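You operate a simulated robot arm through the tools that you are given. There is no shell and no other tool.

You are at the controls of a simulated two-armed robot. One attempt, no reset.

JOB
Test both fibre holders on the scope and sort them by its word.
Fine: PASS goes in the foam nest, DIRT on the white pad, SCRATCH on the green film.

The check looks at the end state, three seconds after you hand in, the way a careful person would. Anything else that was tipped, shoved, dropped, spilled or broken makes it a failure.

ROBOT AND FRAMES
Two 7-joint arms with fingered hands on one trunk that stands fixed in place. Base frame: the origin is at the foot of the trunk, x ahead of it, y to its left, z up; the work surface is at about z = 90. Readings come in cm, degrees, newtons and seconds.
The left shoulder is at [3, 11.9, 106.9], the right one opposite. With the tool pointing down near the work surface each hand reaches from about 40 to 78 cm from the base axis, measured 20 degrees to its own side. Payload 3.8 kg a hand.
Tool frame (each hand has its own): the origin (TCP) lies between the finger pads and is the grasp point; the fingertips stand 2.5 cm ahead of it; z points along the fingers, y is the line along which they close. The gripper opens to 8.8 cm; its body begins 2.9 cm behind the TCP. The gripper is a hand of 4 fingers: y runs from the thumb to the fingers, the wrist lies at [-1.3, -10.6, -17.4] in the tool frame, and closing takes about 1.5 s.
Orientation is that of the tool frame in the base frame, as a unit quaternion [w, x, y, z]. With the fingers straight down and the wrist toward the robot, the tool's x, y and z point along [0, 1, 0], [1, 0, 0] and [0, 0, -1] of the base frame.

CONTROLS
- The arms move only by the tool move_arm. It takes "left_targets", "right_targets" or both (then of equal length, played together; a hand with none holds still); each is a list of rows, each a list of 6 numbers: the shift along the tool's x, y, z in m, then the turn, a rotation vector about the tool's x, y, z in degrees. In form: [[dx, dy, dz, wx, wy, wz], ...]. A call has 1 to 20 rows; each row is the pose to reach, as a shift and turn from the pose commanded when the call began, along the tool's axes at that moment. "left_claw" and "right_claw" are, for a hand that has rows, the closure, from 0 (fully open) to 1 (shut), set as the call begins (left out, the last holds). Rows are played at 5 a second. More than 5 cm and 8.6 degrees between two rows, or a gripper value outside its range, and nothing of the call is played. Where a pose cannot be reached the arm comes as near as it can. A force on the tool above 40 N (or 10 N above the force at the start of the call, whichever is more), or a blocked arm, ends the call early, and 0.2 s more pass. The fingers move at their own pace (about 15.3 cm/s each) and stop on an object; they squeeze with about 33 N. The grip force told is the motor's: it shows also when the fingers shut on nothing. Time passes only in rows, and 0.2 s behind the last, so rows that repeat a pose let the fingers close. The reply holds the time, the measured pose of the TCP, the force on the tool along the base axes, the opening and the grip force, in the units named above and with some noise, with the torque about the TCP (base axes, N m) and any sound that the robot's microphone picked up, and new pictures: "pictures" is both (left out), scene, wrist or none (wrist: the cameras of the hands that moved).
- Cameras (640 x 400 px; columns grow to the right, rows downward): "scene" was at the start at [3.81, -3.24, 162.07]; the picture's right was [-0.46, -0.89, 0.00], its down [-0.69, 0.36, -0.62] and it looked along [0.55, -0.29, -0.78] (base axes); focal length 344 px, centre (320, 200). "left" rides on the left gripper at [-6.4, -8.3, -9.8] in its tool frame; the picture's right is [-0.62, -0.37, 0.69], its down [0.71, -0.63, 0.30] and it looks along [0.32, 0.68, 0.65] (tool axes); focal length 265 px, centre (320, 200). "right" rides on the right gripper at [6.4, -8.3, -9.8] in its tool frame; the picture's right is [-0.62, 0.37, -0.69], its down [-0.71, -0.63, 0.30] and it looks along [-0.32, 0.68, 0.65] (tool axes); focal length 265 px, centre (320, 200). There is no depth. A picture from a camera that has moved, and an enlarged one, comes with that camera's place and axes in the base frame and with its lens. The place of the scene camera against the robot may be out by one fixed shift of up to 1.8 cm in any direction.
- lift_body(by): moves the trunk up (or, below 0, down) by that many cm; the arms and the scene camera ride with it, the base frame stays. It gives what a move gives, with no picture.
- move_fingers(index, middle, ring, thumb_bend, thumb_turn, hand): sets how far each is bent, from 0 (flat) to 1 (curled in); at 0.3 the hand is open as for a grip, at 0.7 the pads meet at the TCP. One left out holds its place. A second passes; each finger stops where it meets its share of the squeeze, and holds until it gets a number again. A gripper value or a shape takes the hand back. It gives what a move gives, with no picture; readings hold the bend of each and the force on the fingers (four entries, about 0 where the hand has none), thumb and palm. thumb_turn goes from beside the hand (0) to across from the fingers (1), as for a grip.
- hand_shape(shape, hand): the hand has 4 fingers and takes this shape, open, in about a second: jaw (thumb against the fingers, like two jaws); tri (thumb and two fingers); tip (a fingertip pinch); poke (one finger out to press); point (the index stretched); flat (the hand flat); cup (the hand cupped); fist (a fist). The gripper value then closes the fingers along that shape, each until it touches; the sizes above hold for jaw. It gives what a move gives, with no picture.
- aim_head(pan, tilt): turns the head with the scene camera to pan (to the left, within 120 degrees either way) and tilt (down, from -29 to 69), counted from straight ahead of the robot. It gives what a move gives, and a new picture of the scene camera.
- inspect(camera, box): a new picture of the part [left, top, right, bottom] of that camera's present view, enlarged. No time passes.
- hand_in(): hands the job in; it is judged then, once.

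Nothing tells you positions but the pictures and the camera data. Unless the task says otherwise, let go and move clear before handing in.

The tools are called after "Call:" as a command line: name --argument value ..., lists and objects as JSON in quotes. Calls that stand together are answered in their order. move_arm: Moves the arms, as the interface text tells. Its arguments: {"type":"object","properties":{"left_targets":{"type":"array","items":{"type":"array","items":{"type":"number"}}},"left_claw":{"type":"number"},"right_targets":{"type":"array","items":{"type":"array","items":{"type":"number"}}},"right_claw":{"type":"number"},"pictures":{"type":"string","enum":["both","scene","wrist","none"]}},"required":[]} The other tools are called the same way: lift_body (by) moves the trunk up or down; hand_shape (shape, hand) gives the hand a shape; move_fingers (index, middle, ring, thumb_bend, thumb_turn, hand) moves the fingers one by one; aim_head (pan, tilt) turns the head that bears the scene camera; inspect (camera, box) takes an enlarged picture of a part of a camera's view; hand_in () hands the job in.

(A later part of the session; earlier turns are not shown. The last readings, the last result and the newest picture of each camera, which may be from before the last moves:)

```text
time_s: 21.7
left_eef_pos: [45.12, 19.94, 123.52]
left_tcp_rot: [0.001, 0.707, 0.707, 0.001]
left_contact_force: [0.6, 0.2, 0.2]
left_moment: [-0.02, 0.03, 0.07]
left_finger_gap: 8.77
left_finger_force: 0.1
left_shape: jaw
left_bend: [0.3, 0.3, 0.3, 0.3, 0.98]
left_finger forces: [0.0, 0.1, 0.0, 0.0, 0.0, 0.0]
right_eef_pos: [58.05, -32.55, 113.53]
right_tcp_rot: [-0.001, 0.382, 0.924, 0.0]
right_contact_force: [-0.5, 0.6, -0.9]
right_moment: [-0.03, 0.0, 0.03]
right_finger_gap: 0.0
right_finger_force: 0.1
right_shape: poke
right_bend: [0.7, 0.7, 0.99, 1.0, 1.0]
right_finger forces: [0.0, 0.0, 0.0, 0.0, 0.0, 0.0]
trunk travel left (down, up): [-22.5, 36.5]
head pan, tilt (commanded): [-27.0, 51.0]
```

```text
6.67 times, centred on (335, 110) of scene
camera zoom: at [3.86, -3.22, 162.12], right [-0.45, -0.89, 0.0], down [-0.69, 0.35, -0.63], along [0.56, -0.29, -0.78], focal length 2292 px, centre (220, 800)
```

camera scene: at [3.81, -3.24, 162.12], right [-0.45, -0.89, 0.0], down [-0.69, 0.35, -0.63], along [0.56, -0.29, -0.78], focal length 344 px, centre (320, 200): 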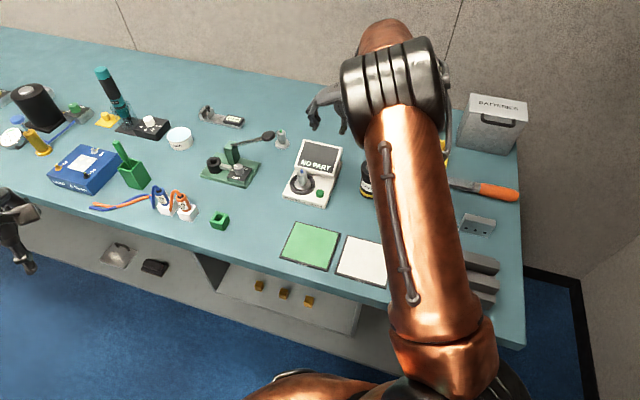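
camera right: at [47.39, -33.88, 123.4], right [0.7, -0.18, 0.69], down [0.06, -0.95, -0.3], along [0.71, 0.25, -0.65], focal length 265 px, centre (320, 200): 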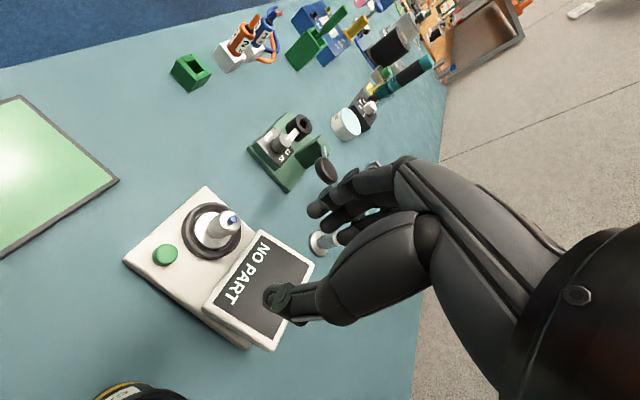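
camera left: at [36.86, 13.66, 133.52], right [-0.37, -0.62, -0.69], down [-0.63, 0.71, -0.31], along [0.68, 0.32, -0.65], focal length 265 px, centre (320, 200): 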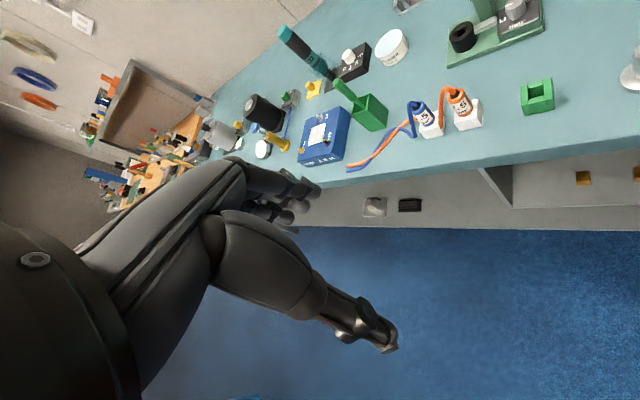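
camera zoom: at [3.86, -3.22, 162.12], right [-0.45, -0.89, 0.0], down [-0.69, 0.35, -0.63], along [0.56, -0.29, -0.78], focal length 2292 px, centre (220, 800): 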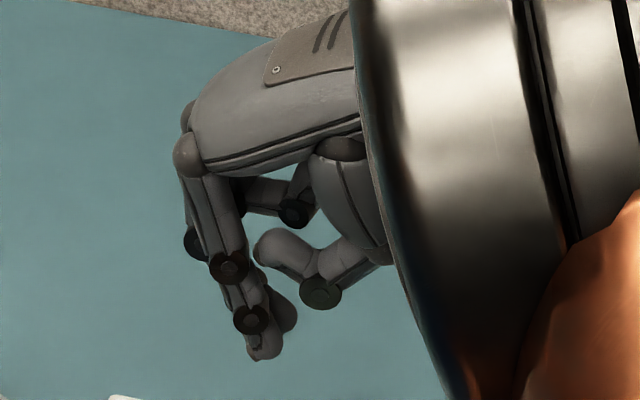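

The poking fingertip sits at about (0.5, 0.2, 2.4) cm in the tool frame. With the present yaw the knuckles would lean over the seated holder. I'll turn the hand 90° so they lean toward the bench back, and hover over the button.

Call:
move_arm --right_targets '[[0.0034, 0.0004, 0.0, 0, 0, 8.2], [0.0068, 0.0008, 0.0, 0, 0, 16.4], [0.0102, 0.0013, 0.0, 0, 0, 24.6], [0.0136, 0.0017, 0.0, 0, 0, 32.8], [0.017, 0.0021, 0.0, 0, 0, 41.0], [0.0205, 0.0026, 0.0, 0, 0, 49.2], [0.0239, 0.003, 0.01, 0, 0, 57.4], [0.0273, 0.0034, 0.02, 0, 0, 65.6], [0.0307, 0.0038, 0.03, 0, 0, 73.8], [0.0341, 0.0043, 0.04, 0, 0, 82.0], [0.0375, 0.0047, 0.05, 0, 0, 90.0], [0.0375, 0.0047, 0.05, 0, 0, 90.0]]' --pictures "both"

Call:
inspect --camera "scene" --box '[260, 100, 380, 220]'

Call:
inspect --camera "right" --box '[180, 140, 380, 300]'

```text
time_s: 24.3
left_eef_pos: [45.1, 19.86, 123.38]
left_tcp_rot: [0.0, 0.707, 0.707, 0.0]
left_contact_force: [-0.9, -0.2, 0.0]
left_moment: [0.0, -0.02, -0.02]
left_finger_gap: 8.77
left_finger_force: 0.0
left_shape: jaw
left_bend: [0.3, 0.3, 0.3, 0.3, 0.98]
left_finger forces: [0.1, 0.1, 0.1, 0.0, 0.1, 0.1]
right_eef_pos: [55.47, -29.72, 108.48]
right_tcp_rot: [-0.001, 0.924, 0.382, -0.001]
right_contact_force: [-0.8, 0.0, 0.3]
right_moment: [0.02, -0.01, 0.01]
right_finger_gap: 0.01
right_finger_force: 0.1
right_shape: poke
right_bend: [0.7, 0.7, 0.99, 1.0, 1.0]
right_finger forces: [0.0, 0.0, 0.0, 0.0, 0.1, 0.0]
trunk travel left (down, up): [-22.5, 36.5]
head pan, tilt (commanded): [-27.0, 51.0]
camera scene: at [3.83, -3.25, 162.13], right [-0.45, -0.89, 0.0], down [-0.69, 0.35, -0.63], along [0.56, -0.29, -0.78], focal length 344 px, centre (320, 200)
camera right: at [54.02, -19.17, 118.35], right [-0.18, -0.7, 0.69], down [-0.95, -0.06, -0.3], along [0.25, -0.71, -0.65], focal length 265 px, centre (320, 200)
```

scene: 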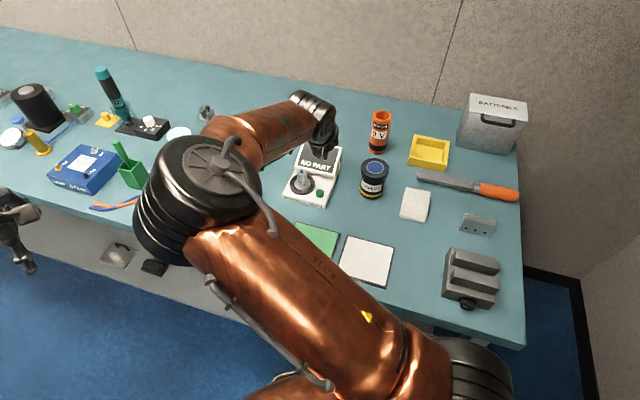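
right: 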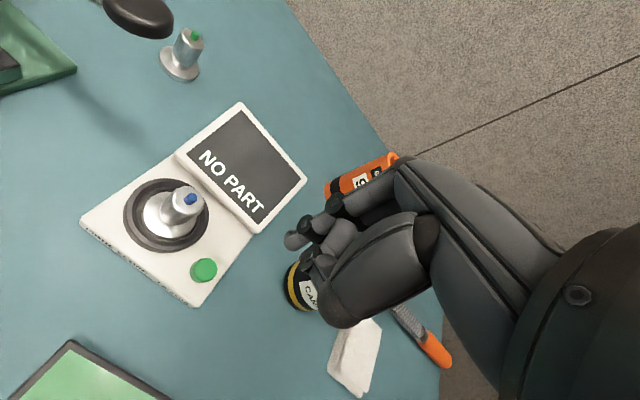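

```text
3.33 times, centred on (320, 160) of scene
camera zoom: at [3.83, -3.25, 162.13], right [-0.45, -0.89, 0.0], down [-0.69, 0.35, -0.63], along [0.56, -0.29, -0.78], focal length 1146 px, centre (320, 333)
```

zoom: 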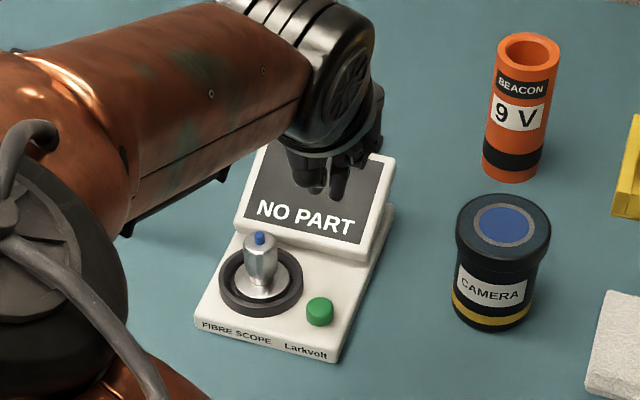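

```text
2.50 times, centred on (280, 220) of right
camera zoom: at [54.02, -19.17, 118.35], right [-0.18, -0.7, 0.69], down [-0.95, -0.06, -0.3], along [0.25, -0.71, -0.65], focal length 664 px, centre (420, 150)
```

zoom: 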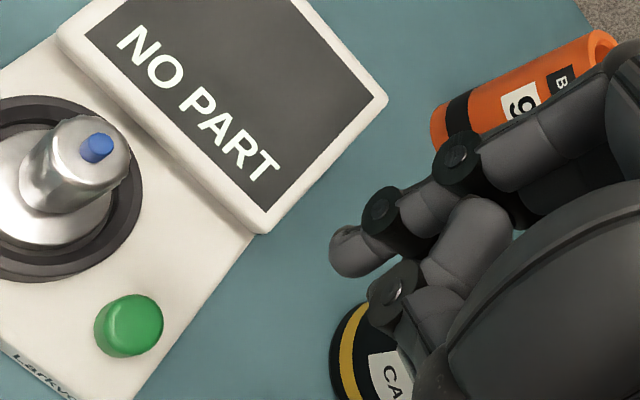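

Call:
inspect --camera "scene" --box '[295, 135, 345, 210]'

Call:
inspect --camera "right" --box '[270, 190, 370, 270]'

```text
5.33 times, centred on (320, 172) of scene
camera zoom: at [3.83, -3.25, 162.13], right [-0.45, -0.89, 0.0], down [-0.69, 0.35, -0.63], along [0.56, -0.29, -0.78], focal length 1834 px, centre (320, 347)
```

zoom: 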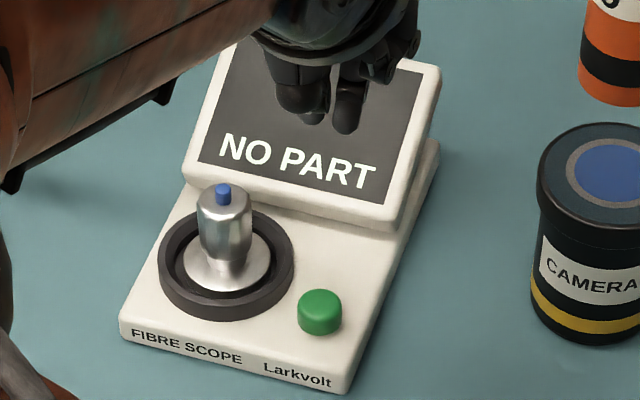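

```text
5.00 times, centred on (320, 230) of right
camera zoom: at [54.02, -19.17, 118.35], right [-0.18, -0.7, 0.69], down [-0.95, -0.06, -0.3], along [0.25, -0.71, -0.65], focal length 1327 px, centre (320, 50)
```

zoom: 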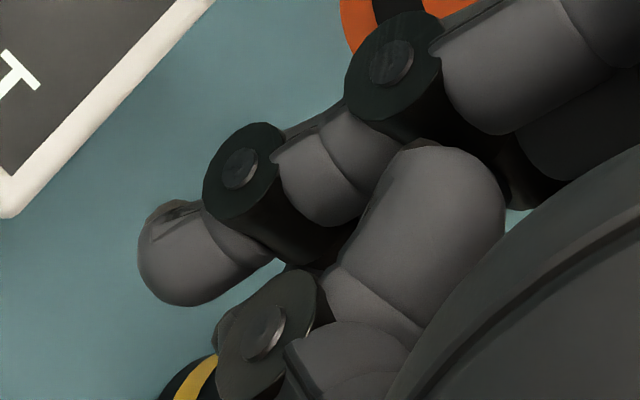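

Index and middle are both extended in this shape; I'll curl the middle finger so that only the index presses.

Call:
move_fingers --hand "right" --middle 1.0

Call:
inspect --camera "scene" --box '[295, 135, 345, 210]'

Call:
inspect --camera "right" --box '[270, 190, 370, 270]'

```text
time_s: 25.3
left_eef_pos: [45.03, 19.99, 123.54]
left_tcp_rot: [0.0, 0.707, 0.707, 0.0]
left_contact_force: [-0.6, -0.5, -0.1]
left_moment: [0.01, 0.01, 0.0]
left_finger_gap: 8.78
left_finger_force: 0.1
left_shape: jaw
left_bend: [0.3, 0.3, 0.3, 0.3, 0.98]
left_finger forces: [0.1, 0.0, 0.0, 0.0, 0.0, 0.0]
right_eef_pos: [55.38, -29.57, 108.49]
right_tcp_rot: [0.0, 0.924, 0.382, 0.0]
right_contact_force: [-0.4, -0.3, 0.7]
right_moment: [0.01, 0.02, -0.06]
right_finger_gap: 2.25
right_finger_force: 0.1
right_shape: fingers
right_bend: [0.7, 1.0, 0.99, 1.0, 1.0]
right_finger forces: [0.0, 0.1, 0.0, 0.0, 0.0, 0.0]
trunk travel left (down, up): [-22.5, 36.5]
head pan, tilt (commanded): [-27.0, 51.0]
```

```text
5.33 times, centred on (320, 172) of scene
camera zoom: at [3.86, -3.2, 162.12], right [-0.45, -0.89, 0.0], down [-0.69, 0.35, -0.63], along [0.56, -0.29, -0.78], focal length 1834 px, centre (320, 347)
```

zoom: 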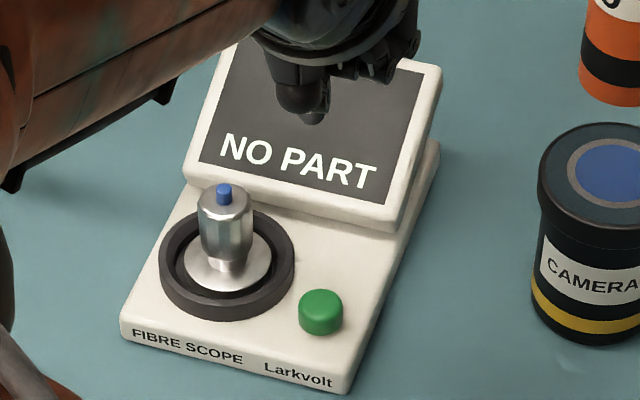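

```text
5.00 times, centred on (320, 230) of right
camera zoom: at [54.04, -19.13, 118.35], right [-0.18, -0.7, 0.69], down [-0.95, -0.06, -0.3], along [0.25, -0.71, -0.65], focal length 1327 px, centre (320, 50)
```

zoom: 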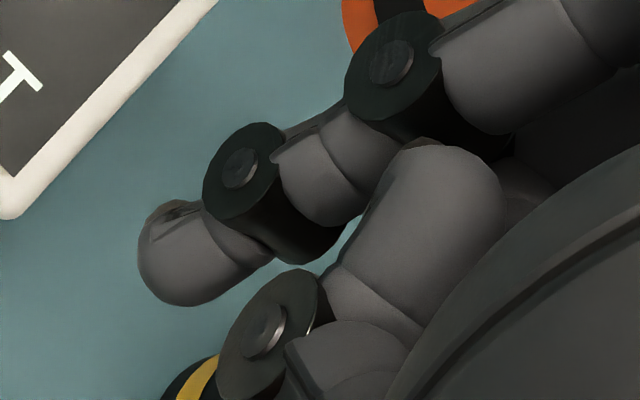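

Call:
move_arm --right_targets '[[0, 0.002, 0.03, 0, 0, 0], [0, 0.004, 0.06, 0, 0, 0], [0, 0.005, 0.09, 0, 0, 0], [0, 0.005, 0.11, 0, 0, 0], [0, 0.005, 0.11, 0, 0, 0]]' --pictures "wrist"

Call:
inspect --camera "scene" --box '[285, 140, 345, 210]'

Call:
inspect --camera "right" --box '[220, 170, 360, 310]'

```text
time_s: 26.5
left_eef_pos: [45.04, 19.95, 123.46]
left_tcp_rot: [0.0, 0.707, 0.707, -0.001]
left_contact_force: [0.2, 0.0, 0.6]
left_moment: [0.02, 0.0, -0.02]
left_finger_gap: 8.78
left_finger_force: 0.0
left_shape: jaw
left_bend: [0.3, 0.3, 0.3, 0.3, 0.98]
left_finger forces: [0.0, 0.1, 0.0, 0.0, 0.0, 0.0]
right_eef_pos: [55.8, -29.99, 97.49]
right_tcp_rot: [0.0, 0.924, 0.383, 0.0]
right_contact_force: [-0.1, 1.5, 0.0]
right_moment: [0.02, 0.03, 0.0]
right_finger_gap: 2.24
right_finger_force: 0.1
right_shape: fingers
right_bend: [0.7, 1.0, 0.99, 1.0, 1.0]
right_finger forces: [0.0, 0.1, 0.0, 0.1, 0.0, 0.0]
trunk travel left (down, up): [-22.5, 36.5]
head pan, tilt (commanded): [-27.0, 51.0]
camera right: at [54.42, -19.42, 107.37], right [-0.18, -0.7, 0.69], down [-0.95, -0.06, -0.3], along [0.25, -0.71, -0.65], focal length 265 px, centre (320, 200)
```

right: 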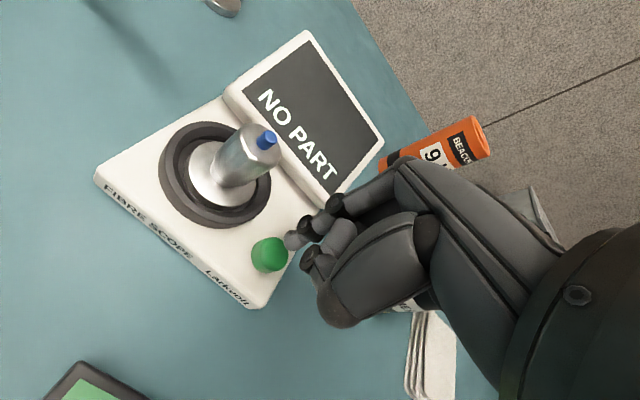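

```text
5.71 times, centred on (315, 175) of scene
camera zoom: at [3.85, -3.17, 162.13], right [-0.45, -0.89, 0.0], down [-0.69, 0.35, -0.63], along [0.56, -0.29, -0.78], focal length 1965 px, centre (349, 343)
```

zoom: 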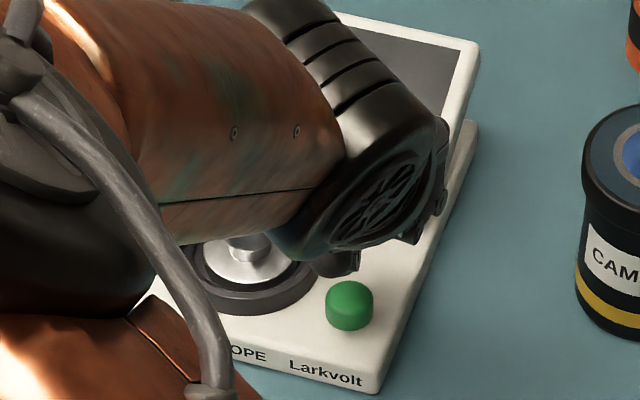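

```text
2.86 times, centred on (290, 240) of right
camera zoom: at [54.42, -19.42, 107.37], right [-0.18, -0.7, 0.69], down [-0.95, -0.06, -0.3], along [0.25, -0.71, -0.65], focal length 758 px, centre (406, 86)
```

zoom: 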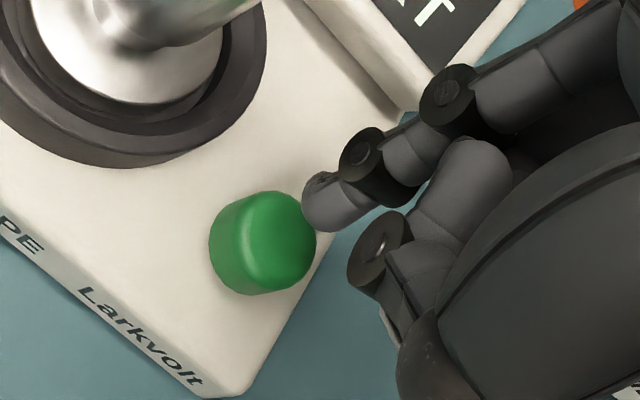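

The index tip is nearly over the button. I'll descend in small steps, watching force and sound.

Call:
move_arm --right_targets '[[-0.002, -0.001, 0.007, 0, 0, 0], [-0.002, -0.001, 0.014, 0, 0, 0], [-0.002, -0.001, 0.014, 0, 0, 0]]' --pictures "none"

Call:
inspect --camera "right" --box '[220, 170, 360, 310]'

Call:
inspect --camera "scene" --box '[285, 140, 345, 210]'

```text
time_s: 27.3
left_eef_pos: [45.12, 20.04, 123.58]
left_tcp_rot: [0.0, 0.707, 0.707, 0.0]
left_contact_force: [0.9, -0.4, -0.1]
left_moment: [0.01, 0.0, -0.01]
left_finger_gap: 8.76
left_finger_force: 0.1
left_shape: jaw
left_bend: [0.3, 0.3, 0.3, 0.3, 0.98]
left_finger forces: [0.0, 0.1, 0.0, 0.0, 0.0, 0.0]
right_eef_pos: [55.48, -30.09, 96.19]
right_tcp_rot: [-0.001, 0.924, 0.383, 0.0]
right_contact_force: [0.8, -0.6, 0.2]
right_moment: [0.0, -0.02, 0.01]
right_finger_gap: 2.25
right_finger_force: 0.5
right_shape: fingers
right_bend: [0.7, 1.0, 0.99, 1.0, 1.0]
right_finger forces: [0.7, 0.1, 0.0, 0.0, 0.0, 0.0]
trunk travel left (down, up): [-22.5, 36.5]
head pan, tilt (commanded): [-27.0, 51.0]
```

```text
2.86 times, centred on (290, 240) of right
camera zoom: at [54.2, -19.5, 105.95], right [-0.18, -0.7, 0.69], down [-0.95, -0.06, -0.3], along [0.25, -0.71, -0.65], focal length 758 px, centre (406, 86)
```

zoom: 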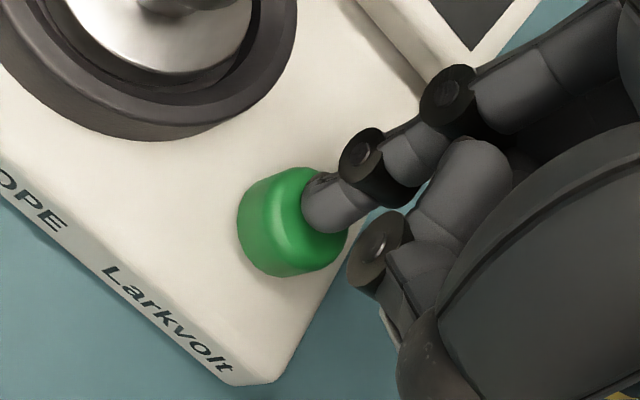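

```text
5.71 times, centred on (315, 175) of scene
camera zoom: at [3.85, -3.19, 162.13], right [-0.45, -0.89, 0.0], down [-0.69, 0.35, -0.63], along [0.56, -0.29, -0.78], focal length 1965 px, centre (349, 343)
```

zoom: 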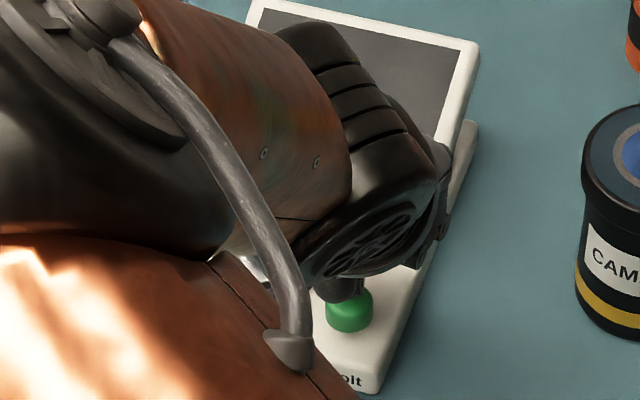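

Call:
move_arm --right_targets '[[0, 0, 0.002, 0, 0, 0], [0, 0, 0.004, 0, 0, 0], [0, 0, 0.004, 0, 0, 0]]' --pictures "none"

Call:
inspect --camera "right" --box '[140, 80, 420, 300]'

Call:
inspect --camera "scene" --box '[0, 0, 640, 400]'

```text
time_s: 28.1
left_eef_pos: [45.06, 19.9, 123.49]
left_tcp_rot: [0.0, 0.707, 0.707, 0.0]
left_contact_force: [0.5, 0.2, 0.7]
left_moment: [-0.01, 0.02, 0.04]
left_finger_gap: 8.73
left_finger_force: 0.1
left_shape: jaw
left_bend: [0.3, 0.3, 0.3, 0.3, 0.98]
left_finger forces: [0.0, 0.0, 0.1, 0.1, 0.0, 0.1]
right_eef_pos: [55.59, -30.04, 95.81]
right_tcp_rot: [0.0, 0.924, 0.382, 0.0]
right_contact_force: [0.8, -0.5, 1.4]
right_moment: [0.03, -0.03, 0.0]
right_finger_gap: 2.25
right_finger_force: 1.0
right_shape: fingers
right_bend: [0.7, 1.0, 0.99, 1.0, 1.0]
right_finger forces: [2.3, 0.1, 0.0, 0.0, 0.0, 0.0]
trunk travel left (down, up): [-22.5, 36.5]
head pan, tilt (commanded): [-27.0, 51.0]
heard: click
```

```text
1.82 times, centred on (280, 190) of right
camera zoom: at [54.23, -19.5, 105.61], right [-0.18, -0.7, 0.69], down [-0.95, -0.06, -0.3], along [0.25, -0.71, -0.65], focal length 483 px, centre (393, 218)
```

zoom: 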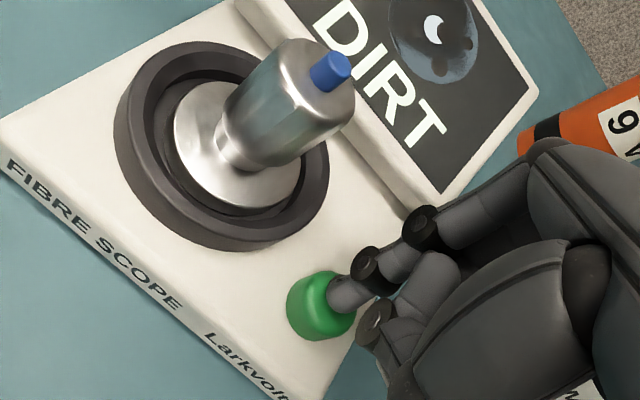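

```text
1.00 times, centred on (320, 200) of scene (not enlarged: the box is as wide or as high as the picture)
camera zoom: at [3.84, -3.18, 162.13], right [-0.45, -0.89, 0.0], down [-0.69, 0.35, -0.63], along [0.56, -0.29, -0.78], focal length 344 px, centre (320, 200)
```

zoom: 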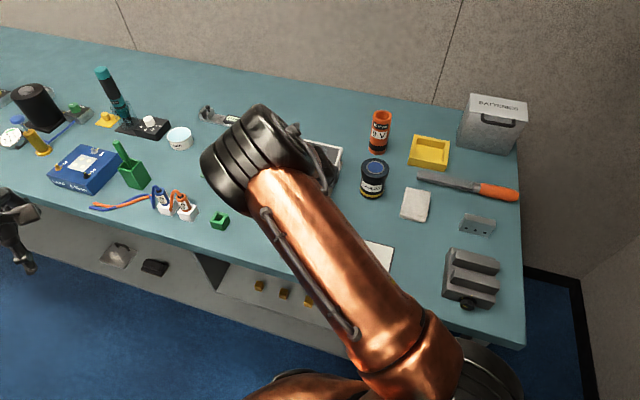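

The scope clicked and shows DIRT for the blue-tipped holder, so it goes on the white pad. I'll retreat upward and re-read the screen.

Call:
move_arm --right_targets '[[0, 0, -0.02, 0, 0, 0], [0, 0, -0.05, 0, 0, 0], [0, 0, -0.09, 0, 0, 0], [0, 0, -0.13, 0, 0, 0], [0, 0, -0.16, 0, 0, 0]]' --pictures "wrist"

Call:
inspect --camera "right" --box '[60, 80, 360, 330]'

```text
time_s: 29.3
left_eef_pos: [45.07, 19.99, 123.46]
left_tcp_rot: [0.0, 0.707, 0.707, 0.001]
left_contact_force: [-0.1, 0.0, -0.1]
left_moment: [0.01, 0.04, 0.0]
left_finger_gap: 8.75
left_finger_force: 0.0
left_shape: jaw
left_bend: [0.3, 0.3, 0.3, 0.3, 0.98]
left_finger forces: [0.0, 0.0, 0.1, 0.0, 0.0, 0.0]
right_eef_pos: [55.69, -29.92, 111.76]
right_tcp_rot: [-0.001, 0.924, 0.383, -0.002]
right_contact_force: [-0.2, 0.4, -0.1]
right_moment: [-0.02, -0.01, 0.0]
right_finger_gap: 2.25
right_finger_force: 0.1
right_shape: fingers
right_bend: [0.7, 1.0, 0.99, 1.0, 1.0]
right_finger forces: [0.0, 0.0, 0.1, 0.0, 0.0, 0.0]
trunk travel left (down, up): [-22.5, 36.5]
head pan, tilt (commanded): [-27.0, 51.0]
camera right: at [54.35, -19.43, 121.57], right [-0.18, -0.7, 0.69], down [-0.95, -0.06, -0.3], along [0.25, -0.71, -0.65], focal length 265 px, centre (320, 200)
```

right: 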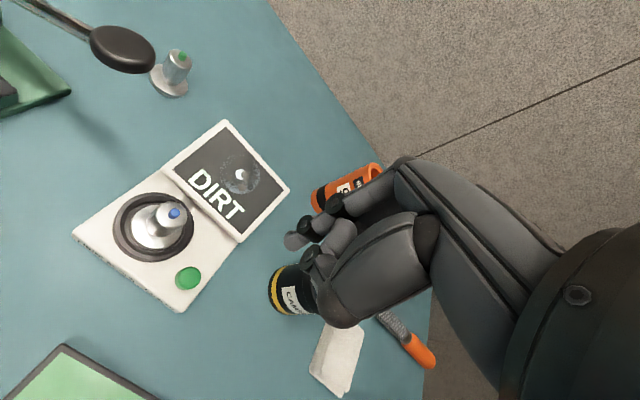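

```text
1.60 times, centred on (210, 205) of right
camera zoom: at [54.35, -19.43, 121.57], right [-0.18, -0.7, 0.69], down [-0.95, -0.06, -0.3], along [0.25, -0.71, -0.65], focal length 425 px, centre (496, 192)
```

zoom: 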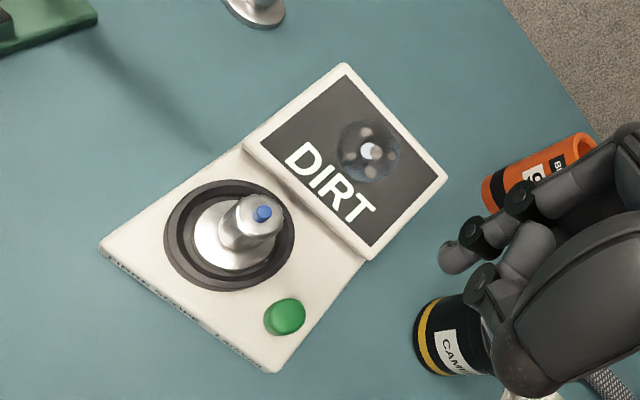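

DIRT is confirmed. I'll rotate back, hover over the ring, and switch to jaw to pick the holder up.

Call:
move_arm --right_targets '[[0.0052, 0.0012, 0.0, 0, 0, -8.2], [0.0104, 0.0025, 0.0, 0, 0, -16.4], [0.0156, 0.0037, 0.0, 0, 0, -24.6], [0.0208, 0.0049, 0.0, 0, 0, -32.8], [0.026, 0.0061, 0.0, 0, 0, -41.0], [0.0313, 0.0074, 0.0, 0, 0, -49.2], [0.0365, 0.0086, 0.0, 0, 0, -57.4], [0.0417, 0.0098, 0.0, 0, 0, -65.6], [0.0469, 0.011, 0.0, 0, 0, -73.8], [0.0521, 0.0123, 0.0, 0, 0, -82.0], [0.0573, 0.0135, 0.0, 0, 0, -90.0]]' --pictures "scene"

Call:
hand_shape --hand "right" --shape "jaw"

Call:
inspect --camera "right" --box '[0, 0, 640, 400]'

```text
time_s: 31.7
left_eef_pos: [45.2, 19.97, 123.48]
left_tcp_rot: [0.0, 0.707, 0.707, 0.0]
left_contact_force: [-0.8, 0.2, 0.5]
left_moment: [0.0, -0.03, 0.0]
left_finger_gap: 8.77
left_finger_force: 0.1
left_shape: jaw
left_bend: [0.3, 0.3, 0.3, 0.3, 0.98]
left_finger forces: [0.1, 0.0, 0.0, 0.0, 0.0, 0.1]
right_eef_pos: [60.71, -26.9, 111.64]
right_tcp_rot: [0.0, 0.382, 0.924, 0.0]
right_contact_force: [-0.4, 0.1, 0.5]
right_moment: [0.02, -0.03, 0.01]
right_finger_gap: 2.28
right_finger_force: 0.1
right_shape: fingers
right_bend: [0.7, 1.0, 0.99, 1.0, 1.0]
right_finger forces: [0.0, 0.1, 0.0, 0.1, 0.0, 0.0]
trunk travel left (down, up): [-22.5, 36.5]
head pan, tilt (commanded): [-27.0, 51.0]
camera scene: at [3.92, -3.23, 162.12], right [-0.45, -0.89, 0.0], down [-0.69, 0.35, -0.63], along [0.56, -0.29, -0.78], focal length 344 px, centre (320, 200)
```

scene: 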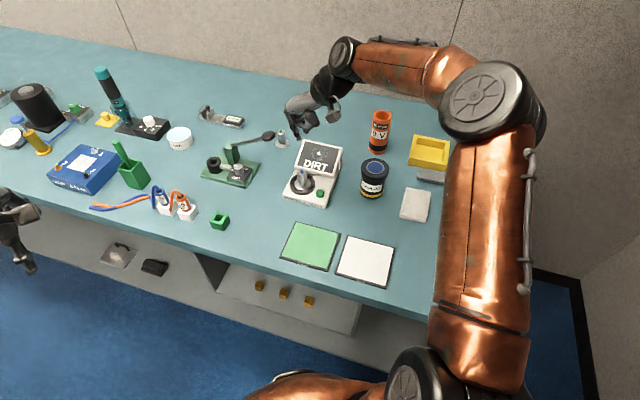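

```text
time_s: 32.6
left_eef_pos: [45.07, 20.0, 123.37]
left_tcp_rot: [-0.001, 0.706, 0.708, -0.001]
left_contact_force: [0.2, 0.0, -0.6]
left_moment: [0.04, -0.02, 0.0]
left_finger_gap: 8.75
left_finger_force: 0.0
left_shape: jaw
left_bend: [0.3, 0.3, 0.3, 0.3, 0.98]
left_finger forces: [0.0, 0.0, 0.0, 0.0, 0.0, 0.0]
right_eef_pos: [60.66, -26.9, 111.68]
right_tcp_rot: [0.0, 0.383, 0.924, 0.0]
right_contact_force: [-0.1, -0.5, -0.1]
right_moment: [-0.01, 0.02, 0.02]
right_finger_gap: 8.78
right_finger_force: 0.1
right_shape: jaw
right_bend: [0.3, 0.3, 0.3, 0.3, 0.98]
right_finger forces: [0.0, 0.0, 0.0, 0.1, 0.0, 0.0]
trunk travel left (down, up): [-22.5, 36.5]
head pan, tilt (commanded): [-27.0, 51.0]
```

```text
1.00 times, centred on (320, 200) of right (not enlarged: the box is as wide or as high as the picture)
camera zoom: at [50.18, -28.19, 121.45], right [0.7, -0.18, 0.69], down [0.06, -0.95, -0.3], along [0.71, 0.25, -0.65], focal length 265 px, centre (320, 200)
```

zoom: 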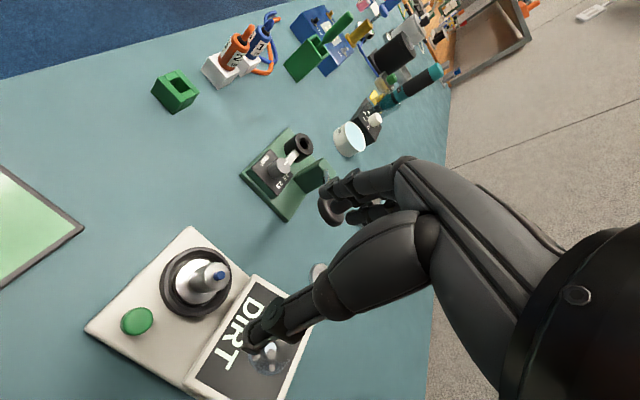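

Call:
move_arm --right_targets '[[0, 0, 0.0, 0, 0, 0], [0, 0, 0.03, 0, 0, 0], [0, 0, 0.06, 0, 0, 0], [0, 0, 0.085, 0, 0, 0], [0, 0, 0.105, 0, 0, 0], [0, 0, 0.115, 0, 0, 0]]' --right_claw 0.45 --pictures "none"

Call:
inspect --camera "right" --box '[200, 160, 380, 340]'

Call:
inspect --camera "scene" --box '[280, 130, 350, 210]'

```text
time_s: 34.0
left_eef_pos: [45.06, 19.92, 123.46]
left_tcp_rot: [-0.001, 0.707, 0.707, -0.001]
left_contact_force: [0.1, 0.2, 0.5]
left_moment: [0.01, 0.01, 0.03]
left_finger_gap: 8.78
left_finger_force: 0.2
left_shape: jaw
left_bend: [0.3, 0.3, 0.3, 0.3, 0.98]
left_finger forces: [0.0, 0.0, 0.0, 0.1, 0.0, 0.0]
right_eef_pos: [60.67, -26.91, 100.23]
right_tcp_rot: [0.0, 0.383, 0.924, -0.001]
right_contact_force: [-0.5, 0.1, -0.6]
right_moment: [-0.01, 0.03, 0.02]
right_finger_gap: 4.89
right_finger_force: 0.1
right_shape: jaw
right_bend: [0.74, 0.42, 0.39, 0.67, 1.0]
right_finger forces: [0.1, 0.0, 0.1, 0.0, 0.0, 0.0]
trunk travel left (down, up): [-22.5, 36.5]
head pan, tilt (commanded): [-27.0, 51.0]
```

```text
2.22 times, centred on (290, 250) of right
camera zoom: at [50.13, -28.24, 110.06], right [0.7, -0.18, 0.69], down [0.06, -0.95, -0.3], along [0.71, 0.25, -0.65], focal length 590 px, centre (387, 89)
```

zoom: 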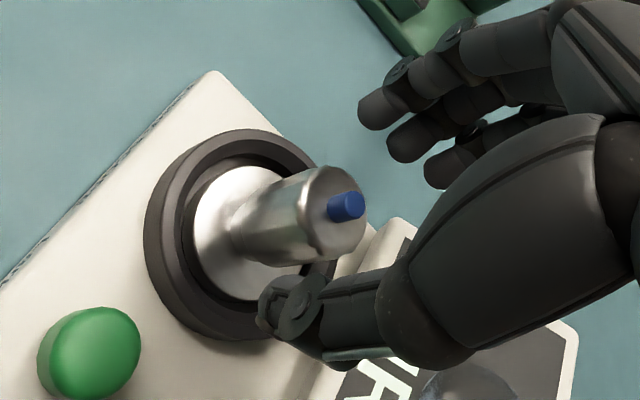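

```text
5.00 times, centred on (315, 170) of scene
camera zoom: at [3.87, -3.21, 162.12], right [-0.45, -0.89, 0.0], down [-0.69, 0.35, -0.63], along [0.56, -0.29, -0.78], focal length 1719 px, centre (345, 350)
```

zoom: 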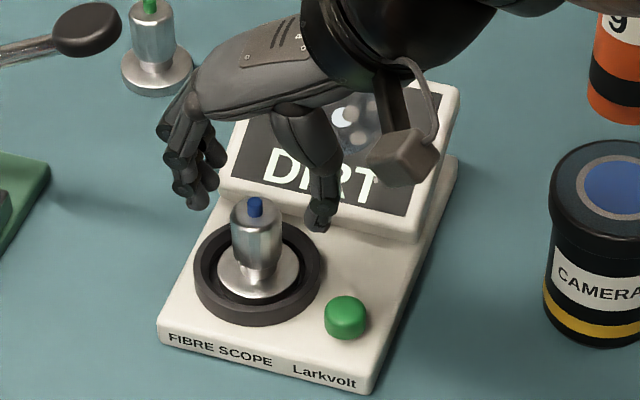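

Call:
move_arm --right_targets '[[0, 0, 0.015, 0, 0, 0], [0, 0, 0.03, 0, 0, 0], [0, 0, 0.037, 0, 0, 0], [0, 0, 0.037, 0, 0, 0]]' --pictures "none"

Call:
inspect --camera "right" --box '[200, 160, 380, 340]'

Call:
inspect --camera "scene" --box '[280, 130, 350, 210]'

```text
time_s: 35.0
left_eef_pos: [45.08, 20.01, 123.45]
left_tcp_rot: [0.0, 0.707, 0.707, 0.0]
left_contact_force: [-0.6, 0.2, -0.8]
left_moment: [0.03, -0.02, -0.02]
left_finger_gap: 8.77
left_finger_force: 0.1
left_shape: jaw
left_bend: [0.3, 0.3, 0.3, 0.3, 0.98]
left_finger forces: [0.1, 0.0, 0.1, 0.0, 0.0, 0.0]
right_eef_pos: [60.57, -26.92, 96.56]
right_tcp_rot: [0.0, 0.383, 0.924, 0.0]
right_contact_force: [-0.5, 0.3, -0.4]
right_moment: [-0.01, -0.02, 0.0]
right_finger_gap: 4.9
right_finger_force: 0.1
right_shape: jaw
right_bend: [0.74, 0.42, 0.39, 0.67, 1.0]
right_finger forces: [0.0, 0.0, 0.0, 0.1, 0.0, 0.1]
trunk travel left (down, up): [-22.5, 36.5]
head pan, tilt (commanded): [-27.0, 51.0]
```

```text
2.22 times, centred on (290, 250) of right
camera zoom: at [50.06, -28.18, 106.37], right [0.7, -0.18, 0.69], down [0.06, -0.95, -0.3], along [0.71, 0.25, -0.65], focal length 590 px, centre (387, 89)
```

zoom: 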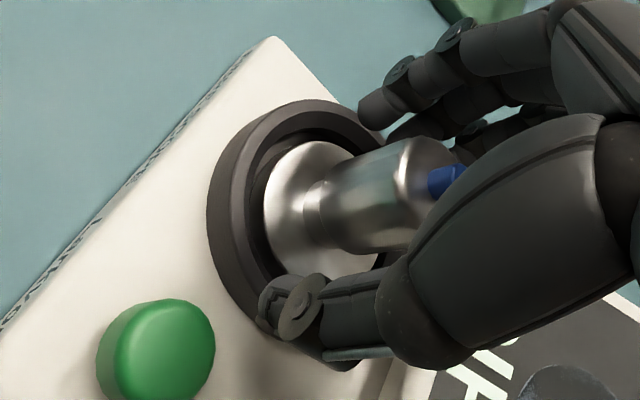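

```text
5.00 times, centred on (315, 170) of scene
camera zoom: at [3.86, -3.21, 162.12], right [-0.45, -0.89, 0.0], down [-0.69, 0.35, -0.63], along [0.56, -0.29, -0.78], focal length 1719 px, centre (345, 350)
```

zoom: 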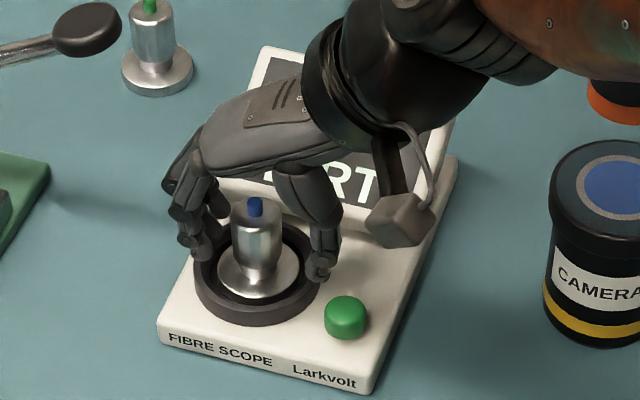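

Call:
move_arm --right_targets '[[0, 0, 0, 0, 0, 0], [0, 0, 0, 0, 0, 0], [0, 0, 0, 0, 0, 0], [0, 0, 0, 0, 0, 0], [0, 0, 0, 0, 0, 0], [0, 0, 0, 0, 0, 0]]' --right_claw 1.0 --pictures "none"

Call:
inspect --camera "right" --box '[200, 160, 380, 340]'

Call:
inspect --camera "scene" --box '[280, 130, 350, 210]'

```text
time_s: 36.4
left_eef_pos: [45.11, 19.94, 123.42]
left_tcp_rot: [0.0, 0.707, 0.707, 0.0]
left_contact_force: [-0.6, 0.4, 0.2]
left_moment: [0.01, 0.0, 0.01]
left_finger_gap: 8.76
left_finger_force: 0.1
left_shape: jaw
left_bend: [0.3, 0.3, 0.3, 0.3, 0.98]
left_finger forces: [0.0, 0.0, 0.0, 0.0, 0.1, 0.0]
right_eef_pos: [60.59, -26.94, 96.66]
right_tcp_rot: [0.0, 0.382, 0.924, 0.0]
right_contact_force: [0.4, 0.3, -0.1]
right_moment: [0.01, 0.0, 0.03]
right_finger_gap: 1.53
right_finger_force: 33.3
right_shape: jaw
right_bend: [0.73, 0.54, 0.66, 0.76, 1.0]
right_finger forces: [14.6, 8.4, 2.8, 0.0, 26.5, 0.0]
trunk travel left (down, up): [-22.5, 36.5]
head pan, tilt (commanded): [-27.0, 51.0]
```

```text
2.22 times, centred on (290, 250) of right
camera zoom: at [50.07, -28.17, 106.39], right [0.7, -0.18, 0.69], down [0.06, -0.95, -0.3], along [0.71, 0.25, -0.65], focal length 590 px, centre (387, 89)
```

zoom: 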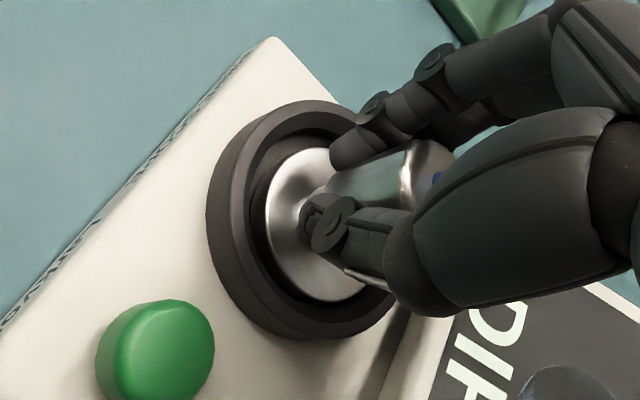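

```text
5.00 times, centred on (315, 170) of scene
camera zoom: at [3.87, -3.21, 162.12], right [-0.45, -0.89, 0.0], down [-0.69, 0.35, -0.63], along [0.56, -0.29, -0.78], focal length 1719 px, centre (345, 350)
```

zoom: 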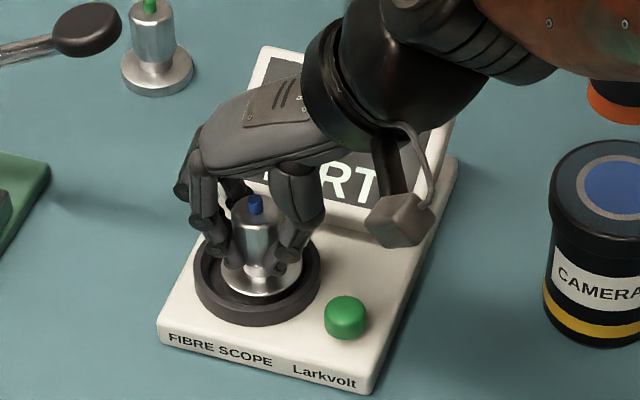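

Gripped firmly. I'll lift straight out of the ring and carry it toward the white pad, whose centre is at about (34.2,-30.6).

Call:
move_arm --right_targets '[[0, 0, -0.01, 0, 0, 0], [0, 0, -0.03, 0, 0, 0], [0, 0, -0.07, 0, 0, 0], [0, 0, -0.11, 0, 0, 0], [0.025, -0.033, -0.13, 0, 0, 0], [0.05, -0.066, -0.13, 0, 0, 0], [0.075, -0.099, -0.13, 0, 0, 0], [0.1, -0.132, -0.13, 0, 0, 0], [0.125, -0.165, -0.12, 0, 0, 0], [0.147, -0.195, -0.11, 0, 0, 0], [0.16, -0.225, -0.1, 0, 0, 0]]' --pictures "both"

Call:
inspect --camera "scene" --box '[260, 130, 460, 300]'

```text
time_s: 38.8
left_eef_pos: [45.13, 19.98, 123.41]
left_tcp_rot: [0.001, 0.707, 0.707, 0.001]
left_contact_force: [0.1, -0.2, 1.1]
left_moment: [0.01, -0.01, 0.04]
left_finger_gap: 8.76
left_finger_force: 0.1
left_shape: jaw
left_bend: [0.3, 0.3, 0.3, 0.3, 0.98]
left_finger forces: [0.1, 0.0, 0.0, 0.2, 0.0, 0.0]
right_eef_pos: [33.41, -31.45, 106.43]
right_tcp_rot: [0.0, 0.382, 0.924, 0.0]
right_contact_force: [-0.1, -0.3, -0.2]
right_moment: [0.02, -0.04, -0.03]
right_finger_gap: 1.46
right_finger_force: 32.7
right_shape: jaw
right_bend: [0.73, 0.54, 0.71, 0.77, 1.0]
right_finger forces: [13.3, 10.4, 5.7, 0.0, 23.9, 0.1]
trunk travel left (down, up): [-22.5, 36.5]
head pan, tilt (commanded): [-27.0, 51.0]
camera scene: at [3.77, -3.26, 162.12], right [-0.45, -0.89, 0.0], down [-0.69, 0.35, -0.63], along [0.56, -0.29, -0.78], focal length 344 px, centre (320, 200)
camera right: at [22.84, -32.75, 116.27], right [0.7, -0.18, 0.69], down [0.06, -0.95, -0.3], along [0.71, 0.25, -0.65], focal length 265 px, centre (320, 200)
```

scene: 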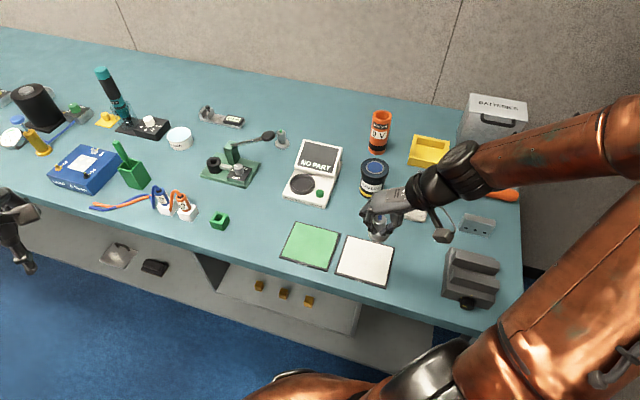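
right: 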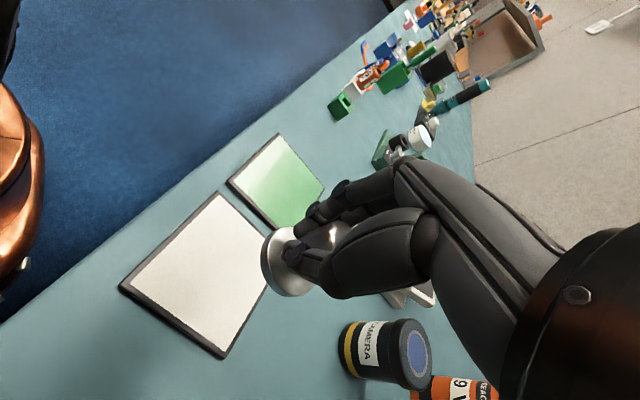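

```text
2.35 times, centred on (360, 215) of scene
camera zoom: at [3.77, -3.26, 162.12], right [-0.45, -0.89, 0.0], down [-0.69, 0.35, -0.63], along [0.56, -0.29, -0.78], focal length 809 px, centre (226, 165)
```

zoom: 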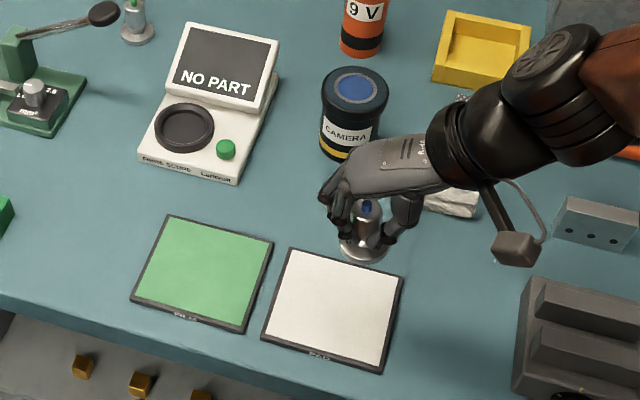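

The holder is over the pad, slightly right of centre. I'll lower it close to the surface and check.

Call:
move_arm --right_targets '[[0, -0.002, 0.03, 0, 0, 0], [0, -0.004, 0.06, 0, 0, 0], [0, -0.004, 0.085, 0, 0, 0], [0, -0.004, 0.1, 0, 0, 0], [0, -0.004, 0.105, 0, 0, 0]]' --pictures "wrist"

Call:
inspect --camera "scene" --box '[320, 180, 420, 300]'

```text
time_s: 40.0
left_eef_pos: [45.19, 19.87, 123.53]
left_tcp_rot: [0.0, 0.707, 0.707, 0.0]
left_contact_force: [0.0, -0.3, 0.3]
left_moment: [-0.02, 0.03, -0.02]
left_finger_gap: 8.79
left_finger_force: 0.1
left_shape: jaw
left_bend: [0.3, 0.3, 0.3, 0.3, 0.98]
left_finger forces: [0.0, 0.0, 0.1, 0.1, 0.0, 0.1]
right_eef_pos: [33.18, -31.63, 95.94]
right_tcp_rot: [0.0, 0.383, 0.924, 0.0]
right_contact_force: [-0.5, -0.5, 0.6]
right_moment: [0.0, 0.01, 0.0]
right_finger_gap: 1.17
right_finger_force: 32.8
right_shape: jaw
right_bend: [0.73, 0.75, 0.71, 0.81, 1.0]
right_finger forces: [0.1, 0.1, 0.0, 0.0, 0.1, 0.0]
trunk travel left (down, up): [-22.5, 36.5]
head pan, tilt (commanded): [-27.0, 51.0]
camera right: at [22.7, -32.88, 105.83], right [0.7, -0.18, 0.69], down [0.06, -0.95, -0.3], along [0.71, 0.25, -0.65], focal length 265 px, centre (320, 200)
```

right: 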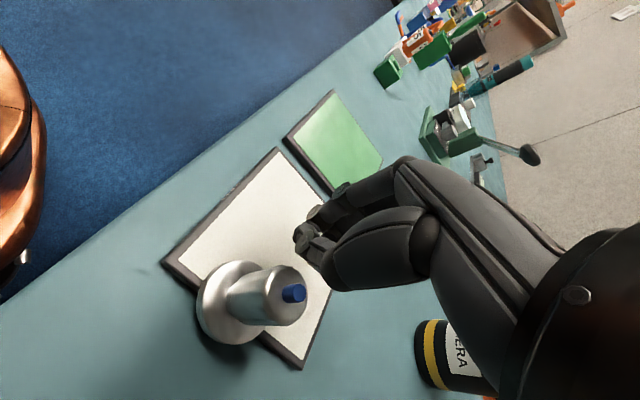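

```text
3.33 times, centred on (370, 240) of scene
camera zoom: at [3.86, -3.21, 162.13], right [-0.45, -0.89, 0.0], down [-0.69, 0.35, -0.63], along [0.56, -0.29, -0.78], focal length 1146 px, centre (153, 67)
```

zoom: 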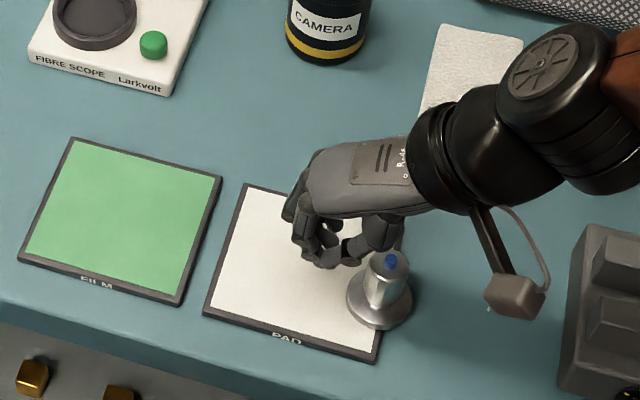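

The holder slipped from the grip near the end of the descent. It now stands upright at the right edge of the pad, around (30,-33.5). I'll raise the hand clear and look carefully before regrasping.

Call:
move_arm --right_targets '[[0, 0, -0.02, 0, 0, 0], [0, 0, -0.05, 0, 0, 0], [0, 0, -0.09, 0, 0, 0], [0, 0, -0.13, 0, 0, 0]]' --pictures "both"

Call:
inspect --camera "scene" --box '[320, 220, 420, 300]'

Call:
inspect --camera "right" --box '[80, 180, 300, 400]'

```text
time_s: 41.0
left_eef_pos: [45.16, 20.05, 123.44]
left_tcp_rot: [0.0, 0.707, 0.707, 0.0]
left_contact_force: [-0.4, -0.6, -0.4]
left_moment: [0.0, 0.0, 0.01]
left_finger_gap: 8.77
left_finger_force: 0.1
left_shape: jaw
left_bend: [0.3, 0.3, 0.3, 0.3, 0.98]
left_finger forces: [0.1, 0.0, 0.0, 0.0, 0.1, 0.0]
right_eef_pos: [33.21, -31.53, 109.15]
right_tcp_rot: [0.0, 0.383, 0.924, 0.0]
right_contact_force: [0.0, 0.3, 0.4]
right_moment: [0.0, -0.02, 0.03]
right_finger_gap: 1.17
right_finger_force: 33.2
right_shape: jaw
right_bend: [0.73, 0.75, 0.71, 0.81, 1.0]
right_finger forces: [0.0, 0.0, 0.0, 0.0, 0.0, 0.1]
trunk travel left (down, up): [-22.5, 36.5]
head pan, tilt (commanded): [-27.0, 51.0]
camera scene: at [3.81, -3.1, 162.13], right [-0.45, -0.89, 0.0], down [-0.69, 0.35, -0.63], along [0.56, -0.29, -0.78], focal length 344 px, centre (320, 200)
camera right: at [22.67, -32.82, 118.9], right [0.7, -0.18, 0.69], down [0.06, -0.95, -0.3], along [0.71, 0.25, -0.65], focal length 265 px, centre (320, 200)
```

scene: 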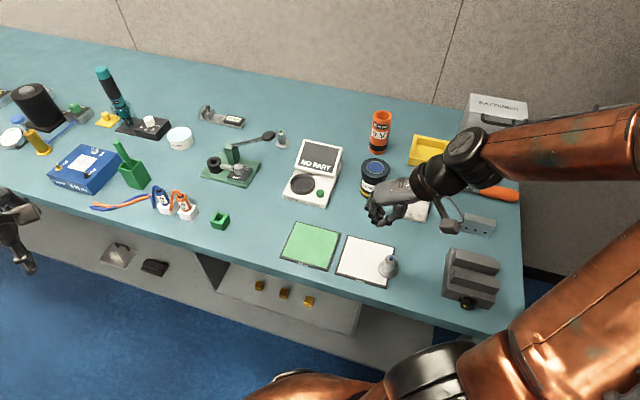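
right: 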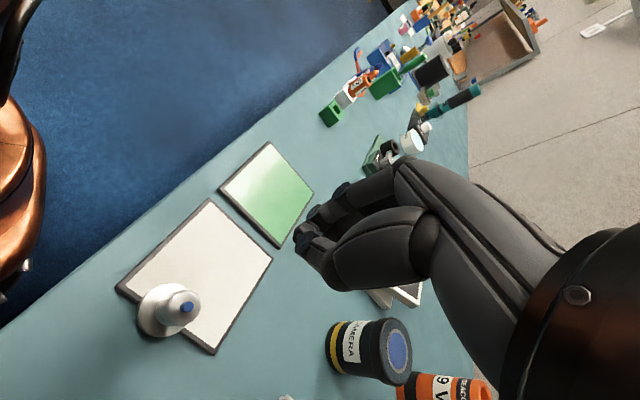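

```text
5.00 times, centred on (370, 260) of scene
camera zoom: at [3.81, -3.1, 162.13], right [-0.45, -0.89, 0.0], down [-0.69, 0.35, -0.63], along [0.56, -0.29, -0.78], focal length 1719 px, centre (70, -100)
```

zoom: 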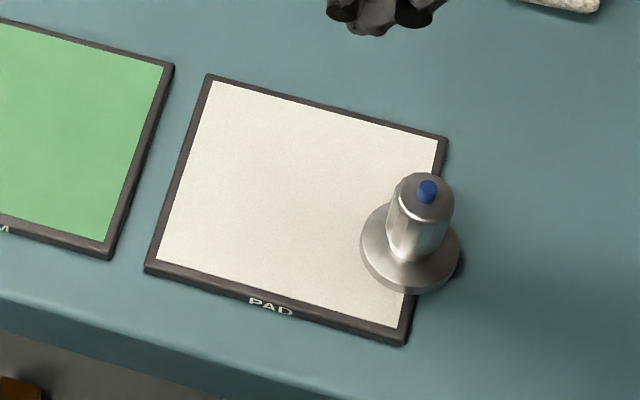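

```text
1.82 times, centred on (190, 290) of right
camera zoom: at [22.67, -32.82, 118.9], right [0.7, -0.18, 0.69], down [0.06, -0.95, -0.3], along [0.71, 0.25, -0.65], focal length 483 px, centre (556, 36)
```

zoom: 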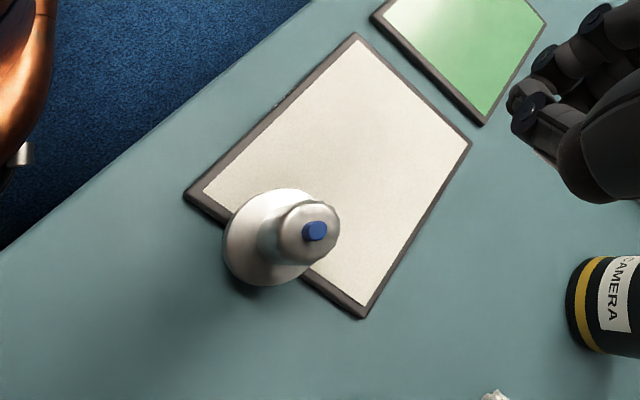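

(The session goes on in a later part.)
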